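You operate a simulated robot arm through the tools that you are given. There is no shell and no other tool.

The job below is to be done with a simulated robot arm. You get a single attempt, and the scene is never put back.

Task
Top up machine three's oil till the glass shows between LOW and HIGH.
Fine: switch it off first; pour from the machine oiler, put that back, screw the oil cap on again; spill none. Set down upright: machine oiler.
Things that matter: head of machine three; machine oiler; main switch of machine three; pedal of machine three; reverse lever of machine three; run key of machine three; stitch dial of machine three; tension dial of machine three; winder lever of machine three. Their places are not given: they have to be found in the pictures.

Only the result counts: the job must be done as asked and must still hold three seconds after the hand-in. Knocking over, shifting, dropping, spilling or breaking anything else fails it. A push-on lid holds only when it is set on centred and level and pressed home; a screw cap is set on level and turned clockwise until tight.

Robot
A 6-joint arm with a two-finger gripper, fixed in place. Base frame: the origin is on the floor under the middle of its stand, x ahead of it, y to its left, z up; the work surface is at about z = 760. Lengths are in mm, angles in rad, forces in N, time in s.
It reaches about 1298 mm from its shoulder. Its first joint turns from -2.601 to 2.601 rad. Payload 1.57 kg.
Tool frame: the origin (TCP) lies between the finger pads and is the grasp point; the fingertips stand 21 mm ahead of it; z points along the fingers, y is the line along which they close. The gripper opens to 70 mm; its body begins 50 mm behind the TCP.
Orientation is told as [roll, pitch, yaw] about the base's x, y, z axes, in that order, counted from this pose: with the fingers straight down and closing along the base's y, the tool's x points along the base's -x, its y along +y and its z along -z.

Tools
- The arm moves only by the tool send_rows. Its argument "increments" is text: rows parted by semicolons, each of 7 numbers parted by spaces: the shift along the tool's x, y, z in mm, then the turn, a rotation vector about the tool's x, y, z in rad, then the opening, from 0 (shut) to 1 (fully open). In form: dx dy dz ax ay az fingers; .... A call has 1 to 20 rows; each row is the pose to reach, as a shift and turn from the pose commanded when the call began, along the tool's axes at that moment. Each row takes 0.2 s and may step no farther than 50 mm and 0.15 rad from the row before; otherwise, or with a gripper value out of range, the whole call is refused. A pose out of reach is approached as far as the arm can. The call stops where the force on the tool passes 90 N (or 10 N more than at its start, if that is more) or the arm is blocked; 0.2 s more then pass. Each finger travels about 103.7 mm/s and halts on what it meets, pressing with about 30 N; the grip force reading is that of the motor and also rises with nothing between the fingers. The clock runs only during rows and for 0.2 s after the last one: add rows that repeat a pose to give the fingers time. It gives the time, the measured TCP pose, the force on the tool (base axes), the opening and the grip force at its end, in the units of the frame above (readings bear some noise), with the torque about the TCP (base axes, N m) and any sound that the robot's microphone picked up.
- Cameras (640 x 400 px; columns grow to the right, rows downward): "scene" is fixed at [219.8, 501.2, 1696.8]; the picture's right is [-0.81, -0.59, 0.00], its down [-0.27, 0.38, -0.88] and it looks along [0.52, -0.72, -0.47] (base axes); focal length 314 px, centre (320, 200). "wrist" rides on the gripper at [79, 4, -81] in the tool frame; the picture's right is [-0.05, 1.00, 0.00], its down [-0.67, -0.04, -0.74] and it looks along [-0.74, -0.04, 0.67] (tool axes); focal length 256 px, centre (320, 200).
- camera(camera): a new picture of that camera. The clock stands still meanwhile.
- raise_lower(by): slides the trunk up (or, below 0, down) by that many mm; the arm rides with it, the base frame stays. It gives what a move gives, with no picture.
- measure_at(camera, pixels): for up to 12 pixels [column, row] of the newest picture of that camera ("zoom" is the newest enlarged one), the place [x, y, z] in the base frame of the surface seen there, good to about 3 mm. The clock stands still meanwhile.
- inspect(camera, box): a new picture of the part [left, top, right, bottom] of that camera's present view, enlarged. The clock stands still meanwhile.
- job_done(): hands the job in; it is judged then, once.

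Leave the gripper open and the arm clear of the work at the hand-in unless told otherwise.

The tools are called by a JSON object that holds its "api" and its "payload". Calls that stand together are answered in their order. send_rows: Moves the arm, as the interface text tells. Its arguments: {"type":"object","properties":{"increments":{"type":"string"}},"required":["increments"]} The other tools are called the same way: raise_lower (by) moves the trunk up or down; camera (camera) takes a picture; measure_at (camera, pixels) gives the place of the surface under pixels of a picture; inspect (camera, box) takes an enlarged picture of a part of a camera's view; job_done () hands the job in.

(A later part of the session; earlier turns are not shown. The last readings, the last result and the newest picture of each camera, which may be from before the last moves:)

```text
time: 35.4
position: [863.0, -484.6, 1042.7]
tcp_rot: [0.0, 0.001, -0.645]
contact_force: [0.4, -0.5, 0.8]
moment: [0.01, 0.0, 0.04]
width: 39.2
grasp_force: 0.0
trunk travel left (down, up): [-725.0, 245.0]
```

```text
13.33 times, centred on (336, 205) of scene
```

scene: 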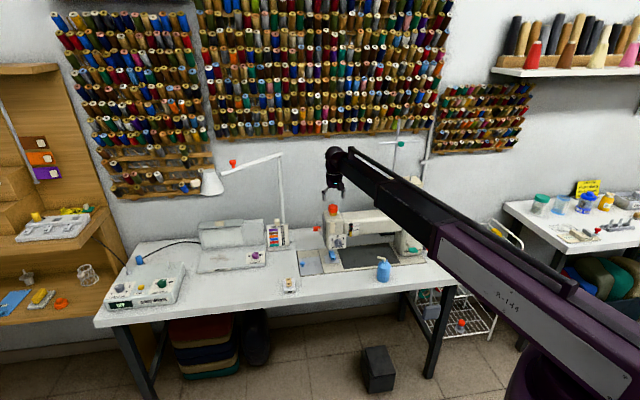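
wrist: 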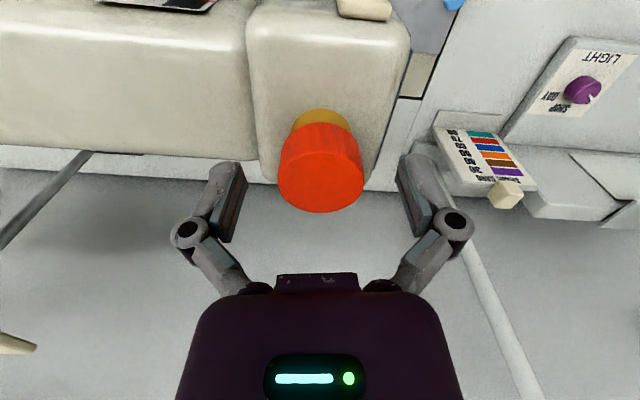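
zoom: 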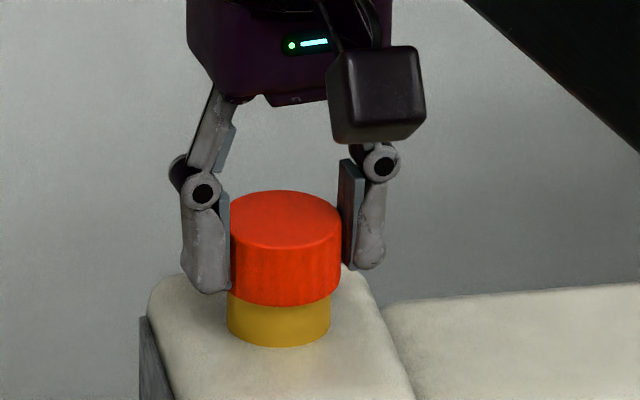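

Centred well. Now close fully to grip the cap.

{"api": "send_rows", "payload": {"increments": "0 0 0 0 0 0 0.4;0 0 0 0 0 0 0.4;0 0 0 0 0 0 0.4"}}

```text
time: 36.2
position: [862.4, -484.1, 1043.5]
tcp_rot: [-0.001, 0.001, -0.644]
contact_force: [2.0, 0.6, 1.1]
moment: [0.02, -0.01, -0.02]
width: 36.2
grasp_force: 30.0
trunk travel left (down, up): [-725.0, 245.0]
```

Gripped (36.2 mm, 30 N). Now turn counter-clockwise 0.6 rad and watch forces and torque.

{"api": "send_rows", "payload": {"increments": "0 0 0 0 0 -0.12 0.4;0 0 0 0 0 -0.24 0.4;0 0 0 0 0 -0.36 0.4;0 0 0 0 0 -0.48 0.4;0 0 0 0 0 -0.6 0.4"}}

{"api": "inspect", "payload": {"camera": "scene", "box": [312, 190, 360, 220]}}

```text
time: 37.4
position: [862.1, -486.4, 1043.9]
tcp_rot: [0.001, -0.002, -0.041]
contact_force: [1.2, -6.8, 6.2]
moment: [-0.15, -0.01, -0.02]
width: 36.2
grasp_force: 29.9
trunk travel left (down, up): [-725.0, 245.0]
```

```text
13.33 times, centred on (336, 205) of scene
```

zoom: 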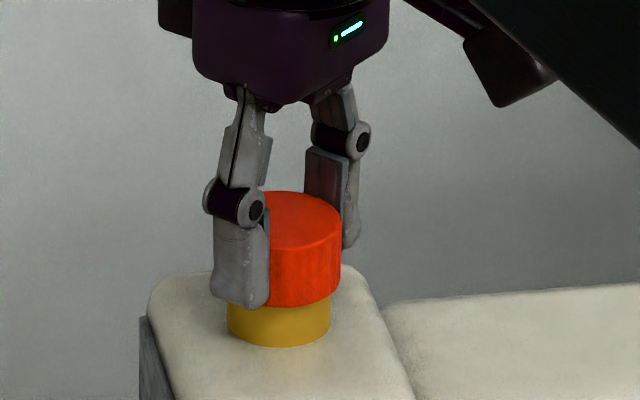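

The cap turns with the hand; +6 N upward suggests it rises on its thread. I lift the trunk 0.6 mm, then turn on.

{"api": "raise_lower", "payload": {"by": 0.6}}

{"api": "send_rows", "payload": {"increments": "0 0 0 0 0 -0.12 0.4;0 0 0 0 0 -0.24 0.4;0 0 0 0 0 -0.36 0.4;0 0 0 0 0 -0.48 0.4;0 0 0 0 0 -0.6 0.4"}}

```text
time: 37.9
position: [862.3, -485.9, 1043.6]
tcp_rot: [0.002, 0.001, -0.042]
contact_force: [1.3, -9.1, 1.9]
moment: [-0.14, -0.01, -0.02]
width: 36.0
grasp_force: 29.7
trunk travel left (down, up): [-726.0, 244.0]
```

```text
time: 39.1
position: [862.6, -486.2, 1043.8]
tcp_rot: [0.0, -0.001, 0.557]
contact_force: [5.6, -20.8, 10.2]
moment: [-0.34, 0.0, -0.06]
width: 36.4
grasp_force: 29.8
trunk travel left (down, up): [-726.0, 244.0]
```

Sideways force is growing (−21 N in y), meaning the cap's axis is slightly off my turning axis. I ease the hand 1.5 mm towards −y and lift 1 mm.

{"api": "send_rows", "payload": {"increments": "0.45 -1.48 0 0 0 0 0.4;0.45 -1.48 0 0 0 0 0.4"}}

{"api": "raise_lower", "payload": {"by": 1}}

```text
time: 39.7
position: [862.6, -487.9, 1044.1]
tcp_rot: [0.002, 0.0, 0.555]
contact_force: [6.8, -20.0, 10.5]
moment: [-0.25, -0.09, -0.05]
width: 36.4
grasp_force: 29.6
trunk travel left (down, up): [-726.0, 244.0]
```

```text
time: 40.2
position: [863.1, -486.5, 1045.4]
tcp_rot: [0.004, 0.001, 0.554]
contact_force: [5.0, -16.6, 1.6]
moment: [-0.21, -0.08, -0.04]
width: 36.3
grasp_force: 30.3
trunk travel left (down, up): [-727.0, 243.0]
```

The easing helped little, so I'd rather release, recentre and regrip. Opening the fingers now and looking.

{"api": "send_rows", "payload": {"increments": "0 0 0 0 0 0 0.7;0 0 0 0 0 0 0.7"}}

{"api": "inspect", "payload": {"camera": "wrist", "box": [224, 100, 416, 220]}}

{"api": "measure_at", "payload": {"camera": "zoom", "pixels": [[320, 200], [320, 280], [320, 360], [210, 260], [430, 260], [320, 260]]}}

{"api": "inspect", "payload": {"camera": "scene", "box": [312, 190, 360, 220]}}

```text
time: 40.9
position: [863.8, -484.8, 1045.7]
tcp_rot: [0.005, 0.0, 0.557]
contact_force: [0.5, -0.3, 0.0]
moment: [-0.03, 0.0, 0.04]
width: 48.8
grasp_force: 0.0
trunk travel left (down, up): [-727.0, 243.0]
```

```text
3.33 times, centred on (320, 160) of wrist
```

zoom: 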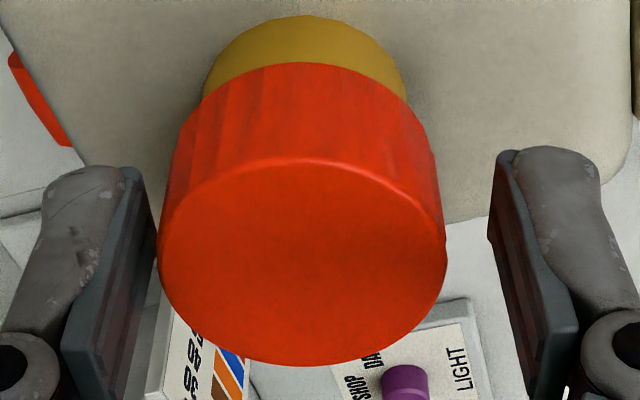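

```text
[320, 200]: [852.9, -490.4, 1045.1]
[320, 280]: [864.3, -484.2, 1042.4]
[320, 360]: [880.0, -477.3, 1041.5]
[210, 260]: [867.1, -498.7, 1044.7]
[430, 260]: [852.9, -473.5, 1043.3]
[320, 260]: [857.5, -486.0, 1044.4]
```

```text
13.33 times, centred on (336, 205) of scene
```

zoom: 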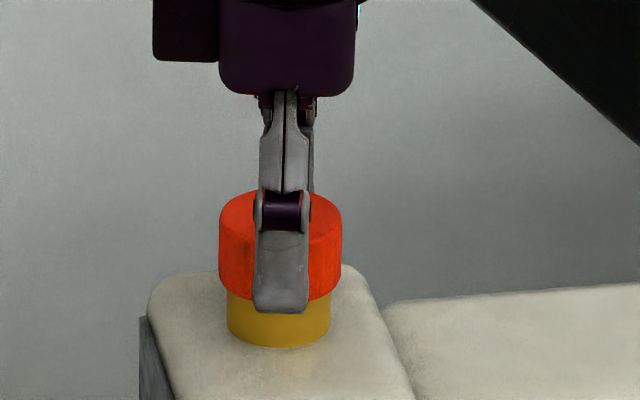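

The cap is ~2.5 mm off towards tool −y. I shift by that and 0.5 mm outward, close again and look at forces.

{"api": "send_rows", "payload": {"increments": "-0.5 -2.5 0 0 0 0 0.7;-0.5 -2.5 0 0 0 0 0.7"}}

{"api": "inspect", "payload": {"camera": "wrist", "box": [224, 100, 416, 220]}}

{"api": "send_rows", "payload": {"increments": "0 0 0 0 0 0 0.4;0 0 0 0 0 0 0.4;0 0 0 0 0 0 0.4;0 0 0 0 0 0 0.4"}}

```text
time: 41.5
position: [864.0, -486.9, 1045.8]
tcp_rot: [0.002, 0.0, 0.559]
contact_force: [0.3, -0.1, 0.9]
moment: [0.0, -0.04, 0.02]
width: 49.0
grasp_force: 0.1
trunk travel left (down, up): [-727.0, 243.0]
```

```text
3.33 times, centred on (320, 160) of wrist
```

zoom: 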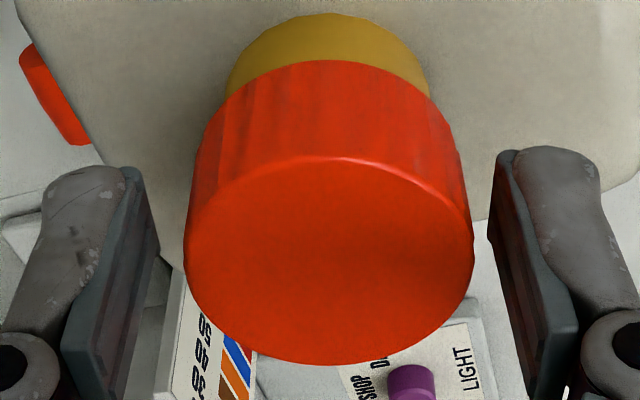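

```text
time: 42.5
position: [863.9, -487.1, 1046.4]
tcp_rot: [0.002, 0.001, 0.556]
contact_force: [-3.8, 4.3, 1.3]
moment: [0.12, 0.1, 0.02]
width: 36.0
grasp_force: 29.7
trunk travel left (down, up): [-727.0, 243.0]
```

Nearly centred now (sideways force 5 N). I nudge +0.6 mm and turn another 0.6 rad.

{"api": "send_rows", "payload": {"increments": "0 0.6 0 0 0 -0.1 0.4;0 0.6 0 0 0 -0.2 0.4;0 0.6 0 0 0 -0.3 0.4;0 0.6 0 0 0 -0.4 0.4;0 0.6 0 0 0 -0.5 0.4;0 0.6 0 0 0 -0.6 0.4"}}

{"api": "inspect", "payload": {"camera": "scene", "box": [312, 190, 360, 220]}}

```text
time: 43.9
position: [863.9, -486.6, 1046.5]
tcp_rot: [-0.001, 0.0, 1.159]
contact_force: [5.0, -2.3, 10.1]
moment: [-0.03, -0.13, -0.01]
width: 36.2
grasp_force: 29.9
trunk travel left (down, up): [-727.0, 243.0]
```

```text
13.33 times, centred on (336, 205) of scene
```

zoom: 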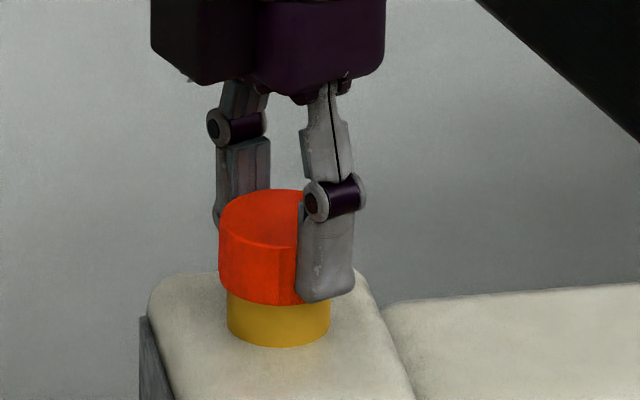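

Better centred. The cap climbs ~1 mm per 0.6 rad, so I lift 1 mm, turn 0.6 rad, twice.

{"api": "raise_lower", "payload": {"by": 1.4}}

{"api": "send_rows", "payload": {"increments": "0 0 0 0 0 -0.12 0.4;0 0 0 0 0 -0.24 0.4;0 0 0 0 0 -0.36 0.4;0 0 0 0 0 -0.48 0.4;0 0 0 0 0 -0.6 0.4"}}

{"api": "raise_lower", "payload": {"by": 1}}

{"api": "send_rows", "payload": {"increments": "0 0 0 0 0 -0.12 0.4;0 0 0 0 0 -0.24 0.4;0 0 0 0 0 -0.36 0.4;0 0 0 0 0 -0.48 0.4;0 0 0 0 0 -0.6 0.4"}}

{"api": "inspect", "payload": {"camera": "scene", "box": [312, 190, 360, 220]}}

```text
time: 44.4
position: [864.1, -486.4, 1046.6]
tcp_rot: [0.003, -0.001, 1.157]
contact_force: [2.2, -0.2, -0.2]
moment: [-0.05, -0.05, -0.01]
width: 36.1
grasp_force: 29.6
trunk travel left (down, up): [-728.0, 242.0]
```

```text
time: 45.6
position: [865.3, -486.5, 1047.0]
tcp_rot: [0.0, -0.001, 1.76]
contact_force: [6.2, -0.5, 1.8]
moment: [-0.02, -0.11, -0.02]
width: 36.3
grasp_force: 30.3
trunk travel left (down, up): [-728.0, 242.0]
```

```text
time: 46.1
position: [865.0, -486.5, 1047.4]
tcp_rot: [0.001, -0.001, 1.756]
contact_force: [5.6, 0.3, -0.3]
moment: [-0.04, -0.08, 0.0]
width: 36.3
grasp_force: 30.0
trunk travel left (down, up): [-729.0, 241.0]
```

```text
time: 47.3
position: [865.1, -486.0, 1047.6]
tcp_rot: [-0.002, -0.003, 2.361]
contact_force: [9.5, 4.5, 0.4]
moment: [0.04, -0.11, 0.04]
width: 36.4
grasp_force: 30.2
trunk travel left (down, up): [-729.0, 241.0]
```

```text
13.33 times, centred on (336, 205) of scene
```

zoom: 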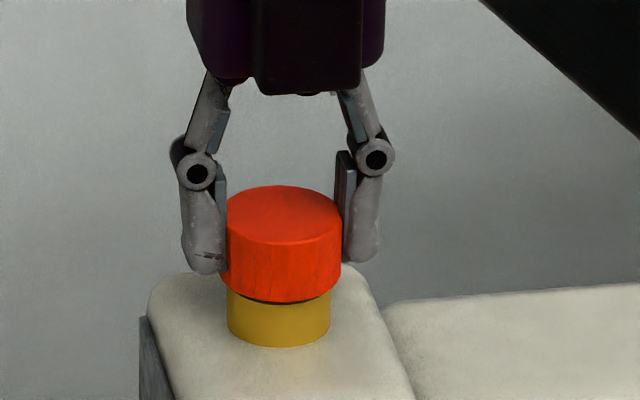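

A dark gap has opened between cap and collar and the last turn gave no more lift, so the thread may be free. I raise 2 mm and check for a downward pull.

{"api": "raise_lower", "payload": {"by": 2}}

{"api": "inspect", "payload": {"camera": "scene", "box": [312, 190, 360, 220]}}

```text
time: 47.8
position: [866.4, -486.3, 1047.9]
tcp_rot: [0.003, -0.004, 2.357]
contact_force: [6.5, 7.1, -11.6]
moment: [-0.02, -0.12, 0.01]
width: 36.3
grasp_force: 30.2
trunk travel left (down, up): [-731.0, 239.0]
```

```text
13.33 times, centred on (336, 205) of scene
```

zoom: 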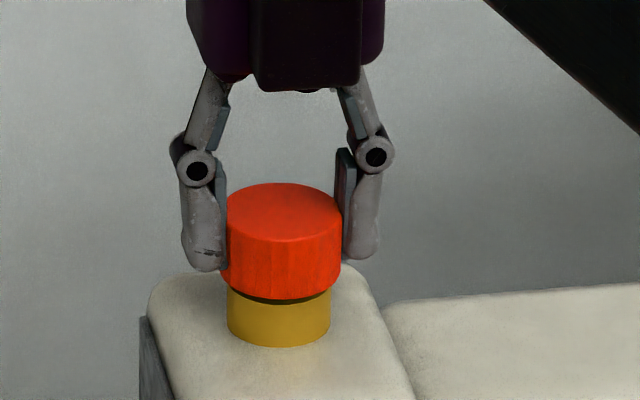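

It pulls back with −12 N, so it's still on the thread. I go back down 1 mm and turn on, 0.6 rad further.

{"api": "raise_lower", "payload": {"by": -1}}

{"api": "send_rows", "payload": {"increments": "0 0 0 0 0 -0.12 0.4;0 0 0 0 0 -0.24 0.4;0 0 0 0 0 -0.36 0.4;0 0 0 0 0 -0.48 0.4;0 0 0 0 0 -0.6 0.4"}}

```text
time: 48.3
position: [866.0, -487.2, 1047.9]
tcp_rot: [0.0, -0.003, 2.355]
contact_force: [8.4, 5.7, -2.5]
moment: [0.05, -0.14, 0.02]
width: 36.4
grasp_force: 30.0
trunk travel left (down, up): [-730.0, 240.0]
```

```text
time: 49.5
position: [866.1, -486.8, 1047.7]
tcp_rot: [0.001, -0.003, 2.472]
contact_force: [9.7, 1.3, -0.7]
moment: [-0.04, -0.16, -0.04]
width: 36.1
grasp_force: 28.9
out of reach, approached as far as the arm can: row 2, 3, 4, 5
trunk travel left (down, up): [-730.0, 240.0]
```

Yaw limit reached at 2.47 rad. I open, turn back by 2.95 rad with the fingers open around the cap, then regrip.

{"api": "send_rows", "payload": {"increments": "0 0 0 0 0 0 0.75;0 0 0 0 0 0 0.75"}}

{"api": "send_rows", "payload": {"increments": "0 0 0 0 0 0.15 0.75;0 0 0 0 0 0.30 0.75;0 0 0 0 0 0.45 0.75;0 0 0 0 0 0.60 0.75;0 0 0 0 0 0.75 0.75;0 0 0 0 0 0.90 0.75;0 0 0 0 0 1.05 0.75;0 0 0 0 0 1.20 0.75;0 0 0 0 0 1.35 0.75;0 0 0 0 0 1.50 0.75;0 0 0 0 0 1.65 0.75;0 0 0 0 0 1.80 0.75;0 0 0 0 0 1.95 0.75;0 0 0 0 0 2.10 0.75;0 0 0 0 0 2.25 0.75;0 0 0 0 0 2.40 0.75;0 0 0 0 0 2.55 0.75;0 0 0 0 0 2.70 0.75;0 0 0 0 0 2.85 0.75;0 0 0 0 0 2.95 0.75"}}

{"api": "inspect", "payload": {"camera": "wrist", "box": [224, 100, 416, 220]}}

```text
time: 50.1
position: [863.3, -488.0, 1048.6]
tcp_rot: [0.002, -0.002, 2.472]
contact_force: [0.5, 0.7, -0.1]
moment: [0.01, 0.03, -0.03]
width: 52.7
grasp_force: 0.0
trunk travel left (down, up): [-730.0, 240.0]
```

```text
time: 54.3
position: [864.9, -486.9, 1050.1]
tcp_rot: [0.0, 0.001, -0.483]
contact_force: [-0.2, 0.3, -0.1]
moment: [-0.03, 0.0, 0.01]
width: 52.5
grasp_force: 0.1
trunk travel left (down, up): [-730.0, 240.0]
```

```text
3.33 times, centred on (320, 160) of wrist
```

zoom: 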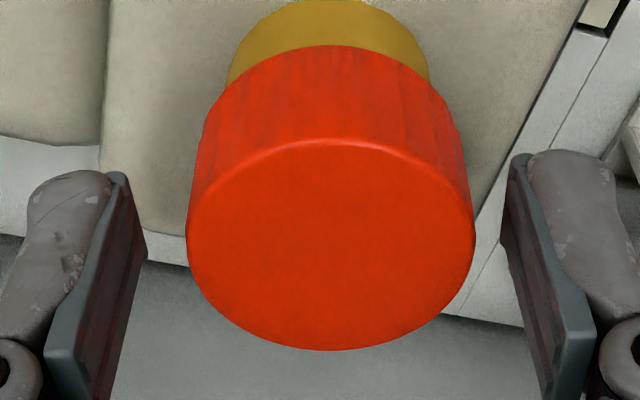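

I measure the cap's top to centre properly.

{"api": "measure_at", "payload": {"camera": "zoom", "pixels": [[330, 150], [330, 200], [330, 240], [330, 300], [330, 340], [230, 240], [430, 240], [260, 300], [400, 300]]}}

{"api": "send_rows", "payload": {"increments": "0 0 0 0 0 0 0.75"}}

```text
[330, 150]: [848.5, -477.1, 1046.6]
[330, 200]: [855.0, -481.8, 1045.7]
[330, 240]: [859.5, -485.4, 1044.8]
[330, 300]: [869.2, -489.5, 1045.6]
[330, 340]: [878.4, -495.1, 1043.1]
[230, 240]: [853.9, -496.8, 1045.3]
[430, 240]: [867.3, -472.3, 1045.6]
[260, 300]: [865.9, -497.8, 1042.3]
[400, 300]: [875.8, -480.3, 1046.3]
```

```text
time: 54.7
position: [863.6, -487.8, 1048.1]
tcp_rot: [0.0, 0.002, -0.48]
contact_force: [0.1, -0.4, -0.4]
moment: [0.01, -0.02, 0.0]
width: 52.6
grasp_force: 0.2
trunk travel left (down, up): [-730.0, 240.0]
```

Cap top is at z≈1045.3; centre about (863.5,−486). I shift (+1,+0.95) in tool axes, lower 3 mm to restore grip depth, and grip.

{"api": "send_rows", "payload": {"increments": "1 0.95 0 0 0 0 0.75;1 0.95 0 0 0 0 0.75"}}

{"api": "raise_lower", "payload": {"by": -3}}

{"api": "send_rows", "payload": {"increments": "0 0 0 0 0 0 0.4;0 0 0 0 0 0 0.4;0 0 0 0 0 0 0.4;0 0 0 0 0 0 0.4"}}

```text
time: 55.3
position: [863.4, -484.7, 1049.5]
tcp_rot: [-0.002, 0.001, -0.479]
contact_force: [0.2, -0.2, -0.3]
moment: [0.04, -0.01, 0.02]
width: 52.5
grasp_force: 0.1
trunk travel left (down, up): [-730.0, 240.0]
```

```text
time: 55.8
position: [863.3, -484.3, 1045.9]
tcp_rot: [0.0, 0.001, -0.478]
contact_force: [-0.5, -0.3, 0.3]
moment: [0.03, -0.02, 0.0]
width: 52.4
grasp_force: 0.0
trunk travel left (down, up): [-727.0, 243.0]
```

```text
time: 56.8
position: [862.7, -485.2, 1046.3]
tcp_rot: [0.0, 0.003, -0.478]
contact_force: [4.0, -2.2, 8.3]
moment: [-0.05, -0.08, 0.01]
width: 33.5
grasp_force: 30.2
trunk travel left (down, up): [-727.0, 243.0]
```

Width is 33.5 mm instead of 36.2 and there's +8 N upward — odd. I look before turning.

{"api": "inspect", "payload": {"camera": "scene", "box": [312, 190, 360, 220]}}

{"api": "inspect", "payload": {"camera": "wrist", "box": [224, 100, 416, 220]}}

```text
13.33 times, centred on (336, 205) of scene
```

zoom: 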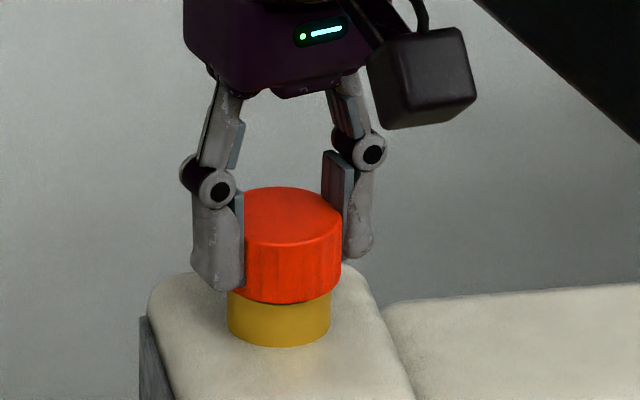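

```text
3.33 times, centred on (320, 160) of wrist
```

zoom: 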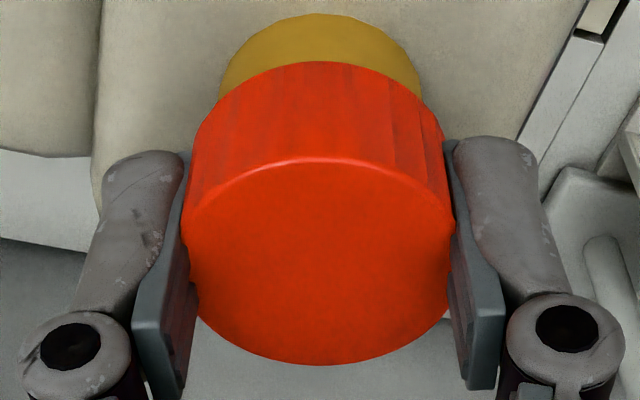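

The cap isn't tilted; likely its gripping shape has flats and I'm on flats now. I continue turning 0.6 rad and watch.

{"api": "send_rows", "payload": {"increments": "0 0 0 0 0 -0.12 0.4;0 0 0 0 0 -0.24 0.4;0 0 0 0 0 -0.36 0.4;0 0 0 0 0 -0.48 0.4;0 0 0 0 0 -0.6 0.4"}}

{"api": "inspect", "payload": {"camera": "scene", "box": [312, 190, 360, 220]}}

```text
time: 58.0
position: [864.3, -485.9, 1046.4]
tcp_rot: [0.0, 0.001, 0.124]
contact_force: [-0.4, 0.2, -0.3]
moment: [0.01, 0.02, 0.02]
width: 33.6
grasp_force: 31.0
trunk travel left (down, up): [-727.0, 243.0]
```

```text
13.33 times, centred on (336, 205) of scene
```

zoom: 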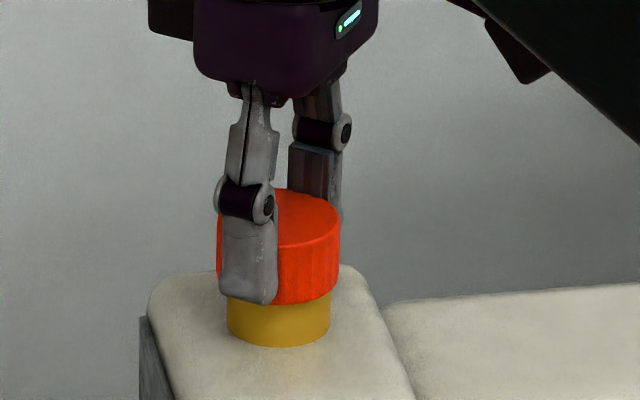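

All forces are now about zero — the cap seems free. I raise 3 mm and check.

{"api": "raise_lower", "payload": {"by": 3}}

{"api": "inspect", "payload": {"camera": "scene", "box": [312, 190, 360, 220]}}

```text
time: 58.5
position: [863.0, -485.2, 1048.9]
tcp_rot: [0.0, 0.002, 0.122]
contact_force: [0.0, -0.3, 0.5]
moment: [-0.02, 0.02, 0.03]
width: 33.5
grasp_force: 30.2
trunk travel left (down, up): [-730.0, 240.0]
```

```text
13.33 times, centred on (336, 205) of scene
```

zoom: 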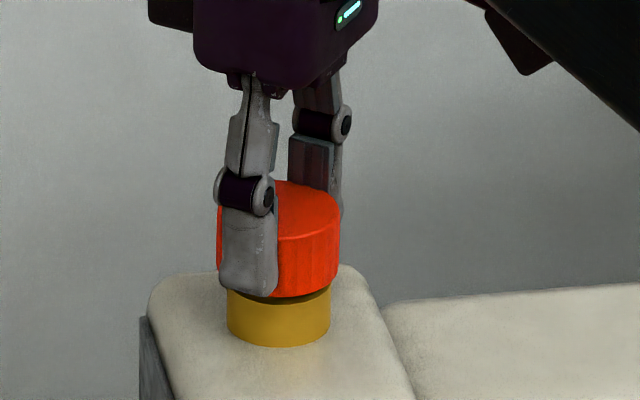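

The cap is free and lifts with the hand. I raise 60 mm, and measure the table spot where I want to set it down (front strip left of the oiler, around scene (352,275)).

{"api": "raise_lower", "payload": {"by": 60}}

{"api": "inspect", "payload": {"camera": "scene", "box": [304, 235, 400, 295]}}

{"api": "measure_at", "payload": {"camera": "zoom", "pixels": [[200, 240], [300, 230], [250, 260], [300, 260], [300, 300], [300, 330], [350, 300], [350, 340], [250, 300], [250, 340], [400, 300], [200, 300]]}}

```text
time: 59.5
position: [863.6, -485.6, 1109.1]
tcp_rot: [0.002, 0.002, 0.122]
contact_force: [-0.7, -0.8, 0.4]
moment: [-0.01, 0.02, 0.03]
width: 33.5
grasp_force: 29.7
trunk travel left (down, up): [-790.0, 180.0]
```

```text
6.67 times, centred on (352, 265) of scene
```

zoom: 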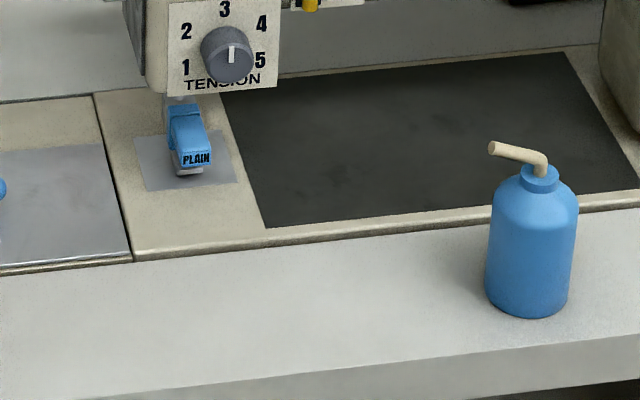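

```text
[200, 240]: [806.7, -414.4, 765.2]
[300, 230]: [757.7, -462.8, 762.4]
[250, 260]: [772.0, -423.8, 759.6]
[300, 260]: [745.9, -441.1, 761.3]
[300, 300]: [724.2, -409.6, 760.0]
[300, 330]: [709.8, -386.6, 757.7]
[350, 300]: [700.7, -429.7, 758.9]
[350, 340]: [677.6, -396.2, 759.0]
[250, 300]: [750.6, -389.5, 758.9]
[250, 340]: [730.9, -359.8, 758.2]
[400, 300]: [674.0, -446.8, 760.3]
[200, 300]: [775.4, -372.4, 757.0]
```

The strip in front of the bed is clear. I'll set the cap at about (732,−406). Moving there at height first.

{"api": "send_rows", "payload": {"increments": "30 24 0 0 0 0 0.4;60 48 0 0 0 0 0.4;90 71 0 0 0 0 0.4;121 95 0 0 0 0 0.4;121 95 0 0 0 0 0.4"}}

{"api": "raise_lower", "payload": {"by": -300}}

{"api": "inspect", "payload": {"camera": "scene", "box": [304, 235, 400, 295]}}

{"api": "camera", "payload": {"camera": "scene"}}

```text
time: 60.7
position: [729.8, -406.9, 1107.7]
tcp_rot: [0.003, 0.003, 0.124]
contact_force: [-0.1, 0.0, -0.3]
moment: [-0.02, -0.01, 0.03]
width: 33.5
grasp_force: 30.3
trunk travel left (down, up): [-790.0, 180.0]
```

```text
time: 63.7
position: [730.2, -406.7, 808.3]
tcp_rot: [0.0, 0.003, 0.122]
contact_force: [-0.7, 0.6, 0.3]
moment: [0.02, 0.01, 0.02]
width: 33.4
grasp_force: 30.3
trunk travel left (down, up): [-490.0, 480.0]
```

```text
6.67 times, centred on (352, 265) of scene
```

zoom: 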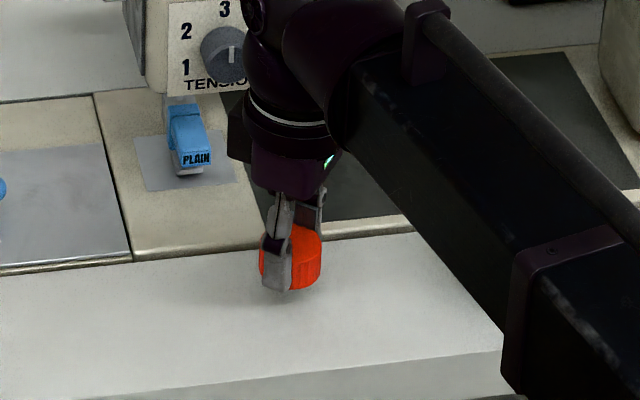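

```text
taken
```

scene: 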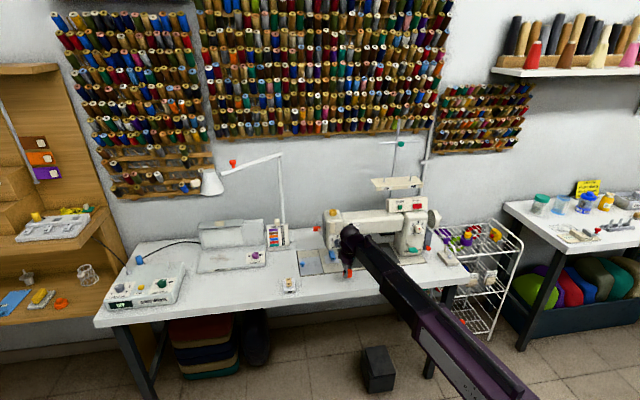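

The cap hangs just above the table. The arm links are over the oiler region, so I check the link heights with measurements before lowering further.

{"api": "inspect", "payload": {"camera": "scene", "box": [336, 215, 464, 295]}}

{"api": "measure_at", "payload": {"camera": "zoom", "pixels": [[60, 60], [150, 120], [200, 170], [230, 200], [250, 250], [260, 300], [285, 330], [330, 290], [220, 280], [180, 220], [140, 170], [100, 140]]}}

{"api": "camera", "payload": {"camera": "wrist"}}

```text
5.00 times, centred on (400, 255) of scene
```

zoom: 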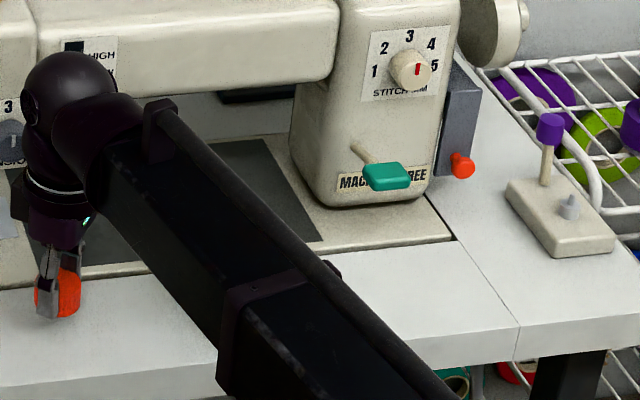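

```text
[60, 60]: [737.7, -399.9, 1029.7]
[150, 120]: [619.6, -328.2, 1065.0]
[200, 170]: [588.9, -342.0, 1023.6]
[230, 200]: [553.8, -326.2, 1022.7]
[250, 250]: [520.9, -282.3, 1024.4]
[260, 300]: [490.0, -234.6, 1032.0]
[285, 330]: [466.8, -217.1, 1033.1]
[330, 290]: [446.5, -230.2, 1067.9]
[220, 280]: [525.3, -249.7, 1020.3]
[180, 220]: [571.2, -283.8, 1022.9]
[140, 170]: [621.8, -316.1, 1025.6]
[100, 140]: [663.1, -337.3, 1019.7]
```

```text
taken
```

wrist: 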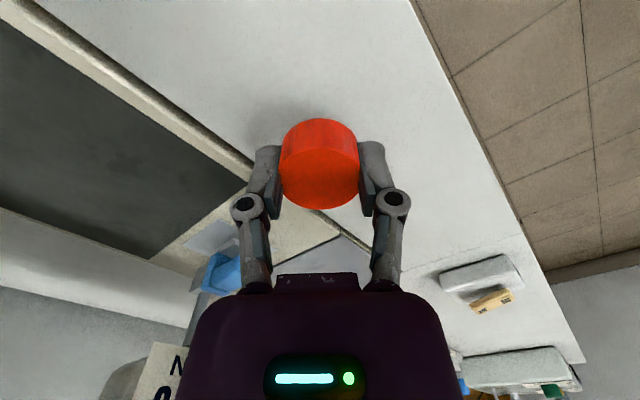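

The link runs well to the side of the oiler and above it. I lower 22 mm, then creep down to contact.

{"api": "raise_lower", "payload": {"by": -22}}

{"api": "raise_lower", "payload": {"by": -2}}

{"api": "inspect", "payload": {"camera": "wrist", "box": [224, 80, 416, 220]}}

```text
time: 64.4
position: [730.9, -406.8, 786.8]
tcp_rot: [0.0, 0.0, 0.124]
contact_force: [0.2, 0.1, 0.0]
moment: [0.03, -0.03, 0.01]
width: 33.2
grasp_force: 30.5
trunk travel left (down, up): [-468.0, 502.0]
```

```text
time: 64.9
position: [729.9, -407.4, 785.2]
tcp_rot: [0.0, 0.001, 0.123]
contact_force: [0.1, 0.7, -0.6]
moment: [0.01, -0.01, 0.01]
width: 33.2
grasp_force: 29.7
trunk travel left (down, up): [-466.0, 504.0]
```

```text
2.86 times, centred on (320, 150) of wrist
```

zoom: 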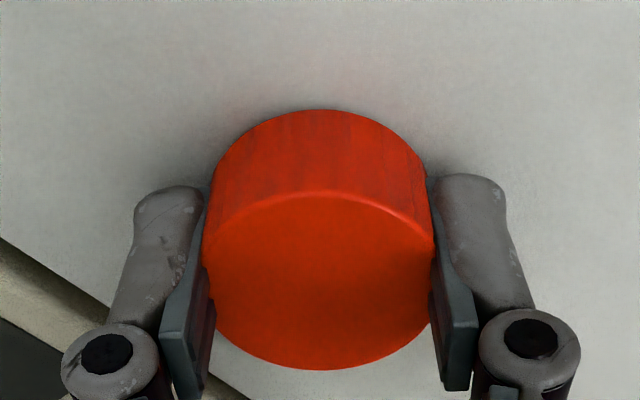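

No contact yet. Lower 1 mm at a time.

{"api": "raise_lower", "payload": {"by": -1}}

{"api": "raise_lower", "payload": {"by": -1}}

```text
time: 65.5
position: [731.5, -406.7, 783.5]
tcp_rot: [0.001, 0.003, 0.122]
contact_force: [-0.3, 0.5, -0.3]
moment: [0.03, 0.0, 0.03]
width: 33.4
grasp_force: 29.3
trunk travel left (down, up): [-465.0, 505.0]
```

```text
time: 66.0
position: [730.3, -406.6, 783.3]
tcp_rot: [-0.001, 0.002, 0.122]
contact_force: [1.3, -0.4, 4.5]
moment: [0.0, -0.02, 0.0]
width: 33.2
grasp_force: 30.3
trunk travel left (down, up): [-464.0, 506.0]
```

Contact (4.5 N up) at TCP z≈783: the cap stands on the table. I open the fingers fully.

{"api": "send_rows", "payload": {"increments": "0 0 0 0 0 0 0.6;0 0 0 0 0 0 0.8;0 0 0 0 0 0 1;0 0 0 0 0 0 1"}}

{"api": "inspect", "payload": {"camera": "wrist", "box": [224, 80, 416, 220]}}

{"api": "measure_at", "payload": {"camera": "zoom", "pixels": [[320, 200], [320, 240], [320, 280], [320, 320], [320, 360], [230, 270], [410, 270], [260, 330], [380, 330]]}}

```text
time: 67.0
position: [730.2, -407.3, 783.9]
tcp_rot: [0.0, 0.002, 0.122]
contact_force: [-0.3, 0.0, 0.2]
moment: [-0.02, 0.02, -0.01]
width: 70.2
grasp_force: 0.1
trunk travel left (down, up): [-464.0, 506.0]
```

```text
2.86 times, centred on (320, 150) of wrist
```

zoom: 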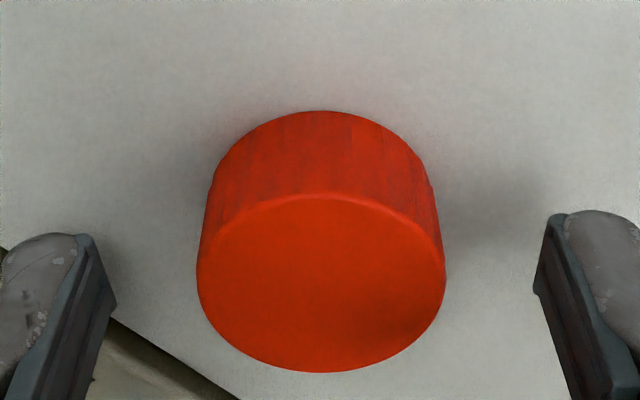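

```text
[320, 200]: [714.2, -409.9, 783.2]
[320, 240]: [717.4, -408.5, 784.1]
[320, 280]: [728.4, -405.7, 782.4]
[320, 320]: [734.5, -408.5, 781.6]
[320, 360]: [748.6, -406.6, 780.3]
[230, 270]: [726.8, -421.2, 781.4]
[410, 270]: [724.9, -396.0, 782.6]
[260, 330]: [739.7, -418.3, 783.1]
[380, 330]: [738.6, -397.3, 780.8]
```

The cap stands upright at about (730,−407), top z≈782. I raise the trunk well clear and then test how far the hand can roll when level (needed for pouring).

{"api": "raise_lower", "payload": {"by": 400}}

{"api": "inspect", "payload": {"camera": "scene", "box": [304, 190, 416, 290]}}

```text
time: 70.8
position: [730.4, -406.2, 1182.6]
tcp_rot: [0.0, 0.001, 0.123]
contact_force: [-0.2, 0.2, -0.2]
moment: [0.01, 0.03, -0.02]
width: 69.9
grasp_force: 0.0
trunk travel left (down, up): [-864.0, 106.0]
```

```text
4.00 times, centred on (360, 240) of scene
```

zoom: 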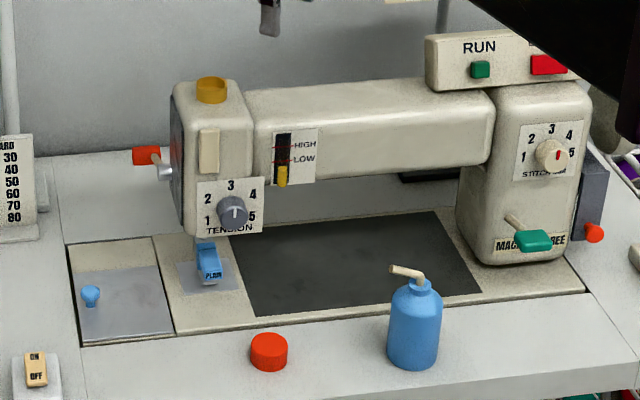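

The filler neck is now open. I zoom in on it and measure rim and inside.

{"api": "inspect", "payload": {"camera": "scene", "box": [320, 200, 352, 220]}}

{"api": "measure_at", "payload": {"camera": "zoom", "pixels": [[170, 200], [255, 165], [170, 130], [255, 130], [340, 170], [255, 100], [255, 190], [255, 230], [255, 260], [200, 160], [310, 160], [255, 145]]}}

{"api": "camera", "payload": {"camera": "wrist"}}

```text
16.00 times, centred on (336, 210) of scene
```

zoom: 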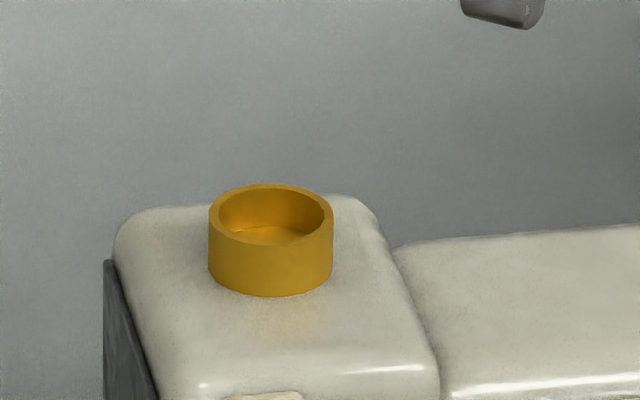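

```text
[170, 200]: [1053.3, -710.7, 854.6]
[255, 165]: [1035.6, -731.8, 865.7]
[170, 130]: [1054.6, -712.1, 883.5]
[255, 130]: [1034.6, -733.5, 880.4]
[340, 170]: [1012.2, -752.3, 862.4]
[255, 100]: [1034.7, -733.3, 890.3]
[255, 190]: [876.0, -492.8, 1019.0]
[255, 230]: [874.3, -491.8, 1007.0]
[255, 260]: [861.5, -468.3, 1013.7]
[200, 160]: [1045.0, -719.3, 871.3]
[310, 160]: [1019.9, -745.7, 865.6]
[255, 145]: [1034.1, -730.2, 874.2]
```

```text
taken
```

wrist: 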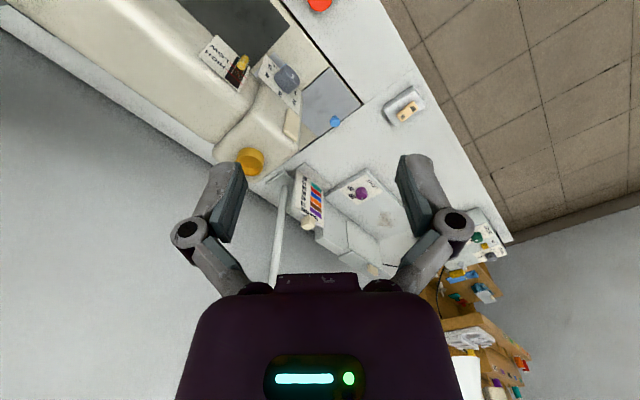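

The neck's inner opening is ~28 mm wide, rim at z≈1019, centred about (863.5,−485.6). Now yaw to 2.356 rad.

{"api": "send_rows", "payload": {"increments": "0 0 0 0 0 -0.149 1;0 0 0 0 0 -0.298 1;0 0 0 0 0 -0.447 1;0 0 0 0 0 -0.596 1;0 0 0 0 0 -0.745 1;0 0 0 0 0 -0.894 1;0 0 0 0 0 -1.043 1;0 0 0 0 0 -1.192 1;0 0 0 0 0 -1.341 1;0 0 0 0 0 -1.490 1;0 0 0 0 0 -1.639 1;0 0 0 0 0 -1.788 1;0 0 0 0 0 -1.937 1;0 0 0 0 0 -2.086 1;0 0 0 0 0 -2.233 1"}}

```text
time: 74.0
position: [731.6, -407.0, 1183.0]
tcp_rot: [0.002, -0.002, 2.358]
contact_force: [0.1, -0.6, -0.6]
moment: [0.0, 0.01, -0.03]
width: 70.1
grasp_force: 0.0
trunk travel left (down, up): [-864.0, 106.0]
```

Now I pitch the hand up to level, following the arc around the wrist (radius 186) while retreating 220 mm.

{"api": "send_rows", "payload": {"increments": "6.5 0 -1.9 0 0.1428 0 1;12.4 0 -7.5 0 0.2856 0 1;17.3 0 -16.8 0 0.4284 0 1;20.6 0 -29.5 0 0.5712 0 1;21.8 0 -45.4 0 0.714 0 1;20.6 0 -64.2 0 0.8568 0 1;16.5 0 -85.4 0 0.9996 0 1;9.2 0 -108.8 0 1.1424 0 1;-1.5 0 -133.6 0 1.2852 0 1;-15.9 0 -159.5 0 1.428 0 1;-34 0 -186 0 1.571 0 1"}}

```text
time: 76.4
position: [706.8, -382.9, 1368.8]
tcp_rot: [1.444, 1.57, -2.483]
contact_force: [0.3, -0.9, -0.2]
moment: [0.0, 0.03, 0.03]
width: 70.0
grasp_force: 0.0
trunk travel left (down, up): [-864.0, 106.0]
```

Level and in reach. Now the roll test: turn about tool z by up to −1.8 rad (the pouring direction) with the empty hand.

{"api": "send_rows", "payload": {"increments": "0 0 0 0 0 -0.15 1;0 0 0 0 0 -0.30 1;0 0 0 0 0 -0.45 1;0 0 0 0 0 -0.60 1;0 0 0 0 0 -0.75 1;0 0 0 0 0 -0.90 1;0 0 0 0 0 -1.05 1;0 0 0 0 0 -1.20 1;0 0 0 0 0 -1.35 1;0 0 0 0 0 -1.5 1;0 0 0 0 0 -1.65 1;0 0 0 0 0 -1.8 1"}}

```text
time: 79.0
position: [693.7, -409.5, 1385.4]
tcp_rot: [1.658, -0.21, -2.335]
contact_force: [0.2, 0.2, -0.6]
moment: [-0.02, -0.01, 0.0]
width: 70.0
grasp_force: 0.0
out of reach, approached as far as the arm can: row 10, 11, 12
trunk travel left (down, up): [-864.0, 106.0]
```

Pouring-direction roll is limited to about −1.35 rad from "camera up". With the camera hanging down instead, the pour could go further, so I'll test rolling the other way. First a null move to see what the present command is.

{"api": "send_rows", "payload": {"increments": "0 0 0 0 0 0 1"}}

```text
time: 79.4
position: [693.8, -408.9, 1385.1]
tcp_rot: [1.658, -0.208, -2.333]
contact_force: [1.2, 0.4, 0.8]
moment: [-0.01, -0.01, -0.02]
width: 70.0
grasp_force: 0.0
trunk travel left (down, up): [-864.0, 106.0]
```

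The roll actually reached about −1.78 rad with only ~5° of side error, good enough for a pour. Before a dry run near the filler I locate the thread pole and crossbar behind the machine (scene ≈(400,143)).

{"api": "camera", "payload": {"camera": "scene"}}

{"api": "inspect", "payload": {"camera": "scene", "box": [364, 110, 444, 190]}}

```text
taken
```

scene: 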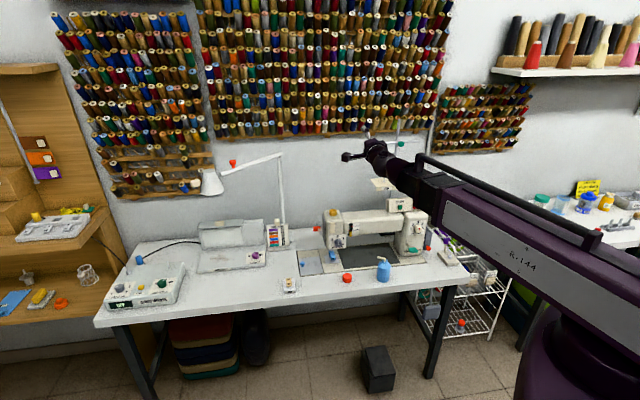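

```text
5.00 times, centred on (404, 150) of scene
```

zoom: 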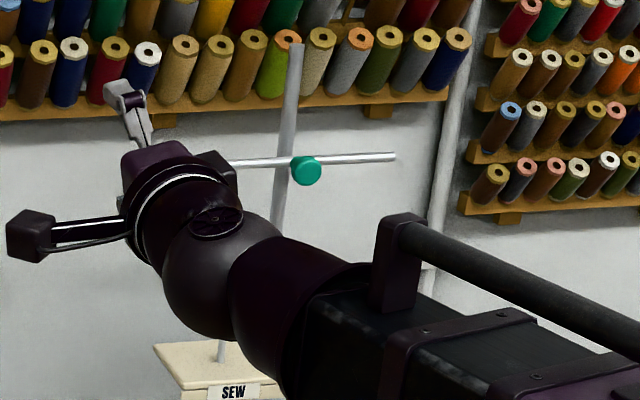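

{"api": "measure_at", "payload": {"camera": "zoom", "pixels": [[306, 171], [380, 157], [295, 55], [280, 210], [240, 163], [130, 100], [30, 235], [90, 230]]}}

```text
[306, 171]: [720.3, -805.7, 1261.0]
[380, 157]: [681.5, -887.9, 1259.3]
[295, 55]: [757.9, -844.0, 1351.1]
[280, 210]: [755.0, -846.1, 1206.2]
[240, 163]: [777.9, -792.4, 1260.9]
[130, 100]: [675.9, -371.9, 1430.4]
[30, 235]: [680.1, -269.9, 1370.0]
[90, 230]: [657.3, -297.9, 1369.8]
```

Pole and crossbar are at n < −1075, well behind where I'll be (n ≈ −954). I roll back to camera-up while moving to the pour position (805,−544), high at z≈1369, for a dry run.

{"api": "send_rows", "payload": {"increments": "-1.4 -2.9 14.3 0.0038 -0.0082 0.148 1;-2.8 -5.9 28.6 0.0077 -0.0163 0.296 1;-4.2 -8.8 42.9 0.0115 -0.0245 0.444 1;-5.6 -11.8 57.2 0.0154 -0.0327 0.592 1;-7 -14.7 71.5 0.0192 -0.0409 0.74 1;-8.4 -17.7 85.8 0.023 -0.049 0.888 1;-9.7 -20.6 100 0.0269 -0.0572 1.036 1;-11.1 -23.5 114.3 0.0307 -0.0654 1.184 1;-12.5 -26.5 128.6 0.0346 -0.0736 1.332 1;-13.9 -29.4 142.9 0.0384 -0.0818 1.48 1;-15.3 -32.4 157.2 0.0423 -0.0899 1.628 1;-16.7 -35.3 171.5 0.0461 -0.0981 1.776 1"}}

```text
time: 82.0
position: [804.4, -542.0, 1369.4]
tcp_rot: [-2.198, 1.567, 0.158]
contact_force: [0.3, 0.2, -1.2]
moment: [0.06, -0.02, 0.01]
width: 70.1
grasp_force: 0.0
trunk travel left (down, up): [-864.0, 106.0]
```

At (804,−542) level. Dry-run roll of −1.5 rad here.

{"api": "send_rows", "payload": {"increments": "0 0 0 0 0 -0.15 1;0 0 0 0 0 -0.30 1;0 0 0 0 0 -0.45 1;0 0 0 0 0 -0.60 1;0 0 0 0 0 -0.75 1;0 0 0 0 0 -0.90 1;0 0 0 0 0 -1.05 1;0 0 0 0 0 -1.20 1;0 0 0 0 0 -1.35 1;0 0 0 0 0 -1.5 1"}}

```text
time: 84.2
position: [804.9, -542.6, 1371.1]
tcp_rot: [1.582, 0.07, -2.357]
contact_force: [0.3, 0.4, 0.2]
moment: [0.03, 0.0, -0.01]
width: 69.9
grasp_force: 0.0
trunk travel left (down, up): [-864.0, 106.0]
```

No limit so far. Two more steps to −1.8.

{"api": "send_rows", "payload": {"increments": "0 0 0 0 0 -0.1 1;0 0 0 0 0 -0.2 1;0 0 0 0 0 -0.3 1;0 0 0 0 0 -0.4 1"}}

{"api": "camera", "payload": {"camera": "scene"}}

{"api": "camera", "payload": {"camera": "wrist"}}

```text
time: 85.2
position: [792.6, -559.1, 1380.3]
tcp_rot: [1.636, -0.32, -2.341]
contact_force: [0.6, -0.1, 0.0]
moment: [0.01, -0.01, 0.04]
width: 69.8
grasp_force: 0.1
out of reach, approached as far as the arm can: row 1, 2, 3, 4
trunk travel left (down, up): [-864.0, 106.0]
```

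```text
taken
```

scene: 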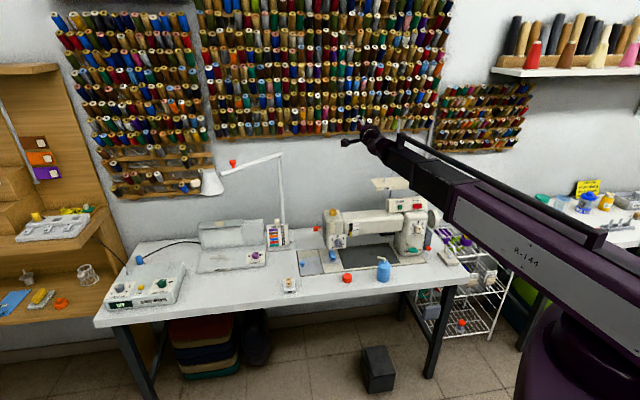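

```text
taken
```

wrist: 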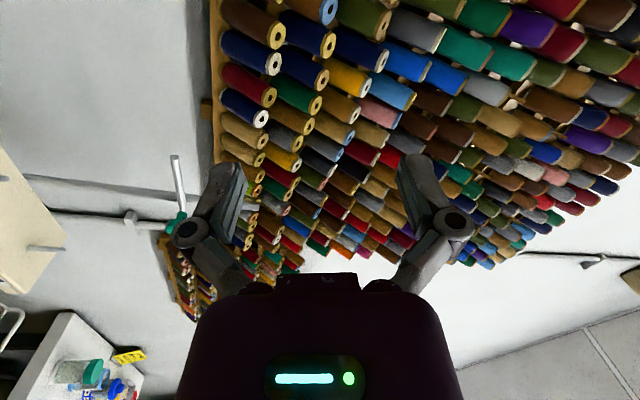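

Roll works to −1.5 fully, and to −1.9 with small drift. Now I roll back to camera-up and retreat to in front of the oiler (TCP about (553,−445)), still high.

{"api": "send_rows", "payload": {"increments": "-5.9 -1.6 -19.5 0.0026 -0.0058 0.1453 1;-11.9 -3.2 -39 0.0053 -0.0117 0.2907 1;-17.8 -4.8 -58.5 0.0079 -0.0175 0.436 1;-23.8 -6.4 -77.9 0.0105 -0.0234 0.5813 1;-29.7 -8 -97.4 0.0132 -0.0292 0.7267 1;-35.6 -9.6 -116.9 0.0158 -0.035 0.872 1;-41.6 -11.1 -136.4 0.0184 -0.0409 1.0173 1;-47.5 -12.7 -155.9 0.021 -0.0467 1.1626 1;-53.4 -14.3 -175.4 0.0237 -0.0525 1.308 1;-59.4 -15.9 -194.8 0.0263 -0.0584 1.4533 1;-65.3 -17.5 -214.3 0.0289 -0.0642 1.5986 1;-71.3 -19.1 -233.8 0.0316 -0.0701 1.744 1;-77.2 -20.7 -253.3 0.0342 -0.0759 1.8893 1"}}

{"api": "camera", "payload": {"camera": "wrist"}}

```text
time: 88.0
position: [553.2, -446.7, 1370.5]
tcp_rot: [-2.176, 1.568, 0.182]
contact_force: [-0.4, 0.5, 0.0]
moment: [-0.03, 0.0, 0.02]
width: 70.1
grasp_force: 0.2
trunk travel left (down, up): [-864.0, 106.0]
```

```text
taken
```

wrist: 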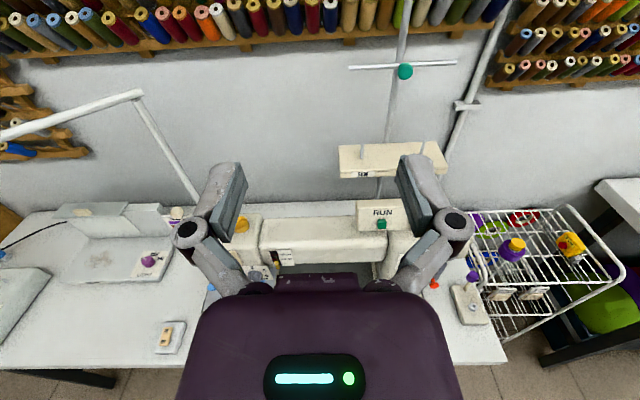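

Lower the trunk 400 mm (to z≈969), staying in front of the table edge.

{"api": "raise_lower", "payload": {"by": -400}}

{"api": "camera", "payload": {"camera": "wrist"}}

{"api": "camera", "payload": {"camera": "scene"}}

```text
time: 91.8
position: [554.5, -446.4, 968.9]
tcp_rot: [-2.822, 1.568, -0.468]
contact_force: [0.2, 0.4, -0.2]
moment: [0.0, -0.03, 0.01]
width: 69.9
grasp_force: 0.0
trunk travel left (down, up): [-464.0, 506.0]
```

```text
taken
```

wrist: 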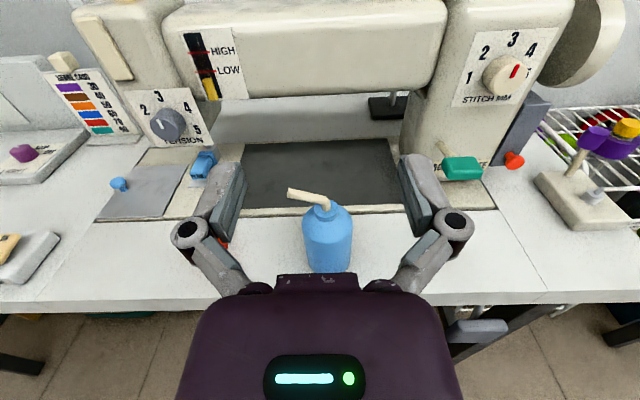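

```text
taken
```

scene: 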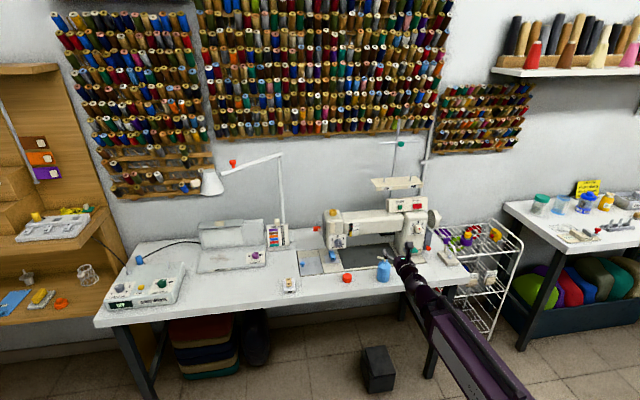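

I see the oiler at (328,240) and a grey paddle under the table edge at (480,330). I measure both.

{"api": "measure_at", "payload": {"camera": "wrist", "pixels": [[455, 335], [480, 330], [505, 325], [328, 265], [310, 240], [345, 240], [321, 212], [291, 192], [300, 303], [380, 302], [225, 245], [328, 225]]}}

{"api": "inspect", "payload": {"camera": "wrist", "box": [272, 175, 384, 285]}}

```text
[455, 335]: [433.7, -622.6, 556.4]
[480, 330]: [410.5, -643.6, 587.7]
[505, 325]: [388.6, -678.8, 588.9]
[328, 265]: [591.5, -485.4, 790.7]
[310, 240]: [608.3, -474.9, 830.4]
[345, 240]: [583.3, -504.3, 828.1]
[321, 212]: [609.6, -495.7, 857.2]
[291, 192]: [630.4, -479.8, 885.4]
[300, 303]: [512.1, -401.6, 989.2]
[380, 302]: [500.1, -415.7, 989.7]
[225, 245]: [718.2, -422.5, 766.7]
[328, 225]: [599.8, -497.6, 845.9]
```

```text
3.64 times, centred on (328, 230) of wrist
```

zoom: 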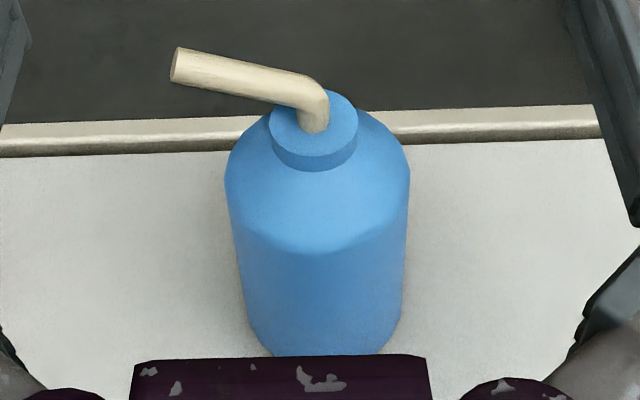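

The oiler's axis is at s≈75, n≈−785, about 53 mm wide; my hand is at s≈76. I lower the trunk 163 mm to TCP z≈806, hand still short of the bottle.

{"api": "raise_lower", "payload": {"by": -163}}

{"api": "camera", "payload": {"camera": "wrist"}}

{"api": "inspect", "payload": {"camera": "scene", "box": [336, 235, 432, 295]}}

```text
time: 93.7
position: [554.6, -445.8, 806.8]
tcp_rot: [-2.834, 1.568, -0.474]
contact_force: [0.3, 0.5, -0.5]
moment: [0.0, 0.01, 0.02]
width: 70.0
grasp_force: 0.1
trunk travel left (down, up): [-301.0, 669.0]
```

```text
taken
```

wrist: 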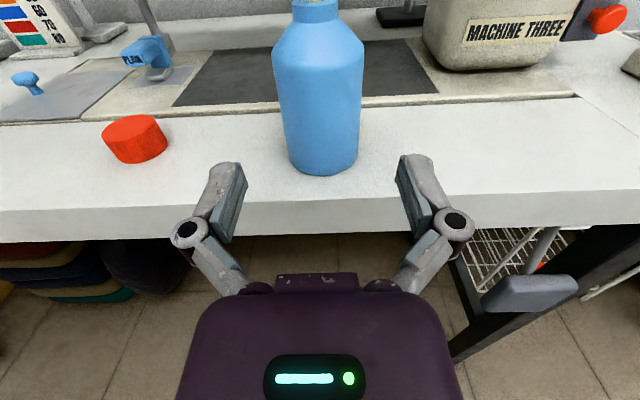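

```text
6.67 times, centred on (384, 265) of scene
```

zoom: 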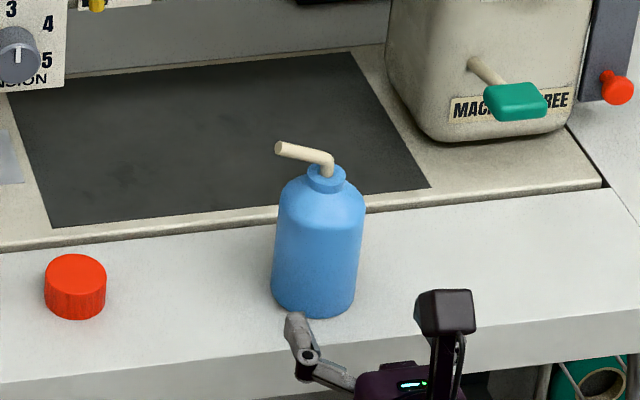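

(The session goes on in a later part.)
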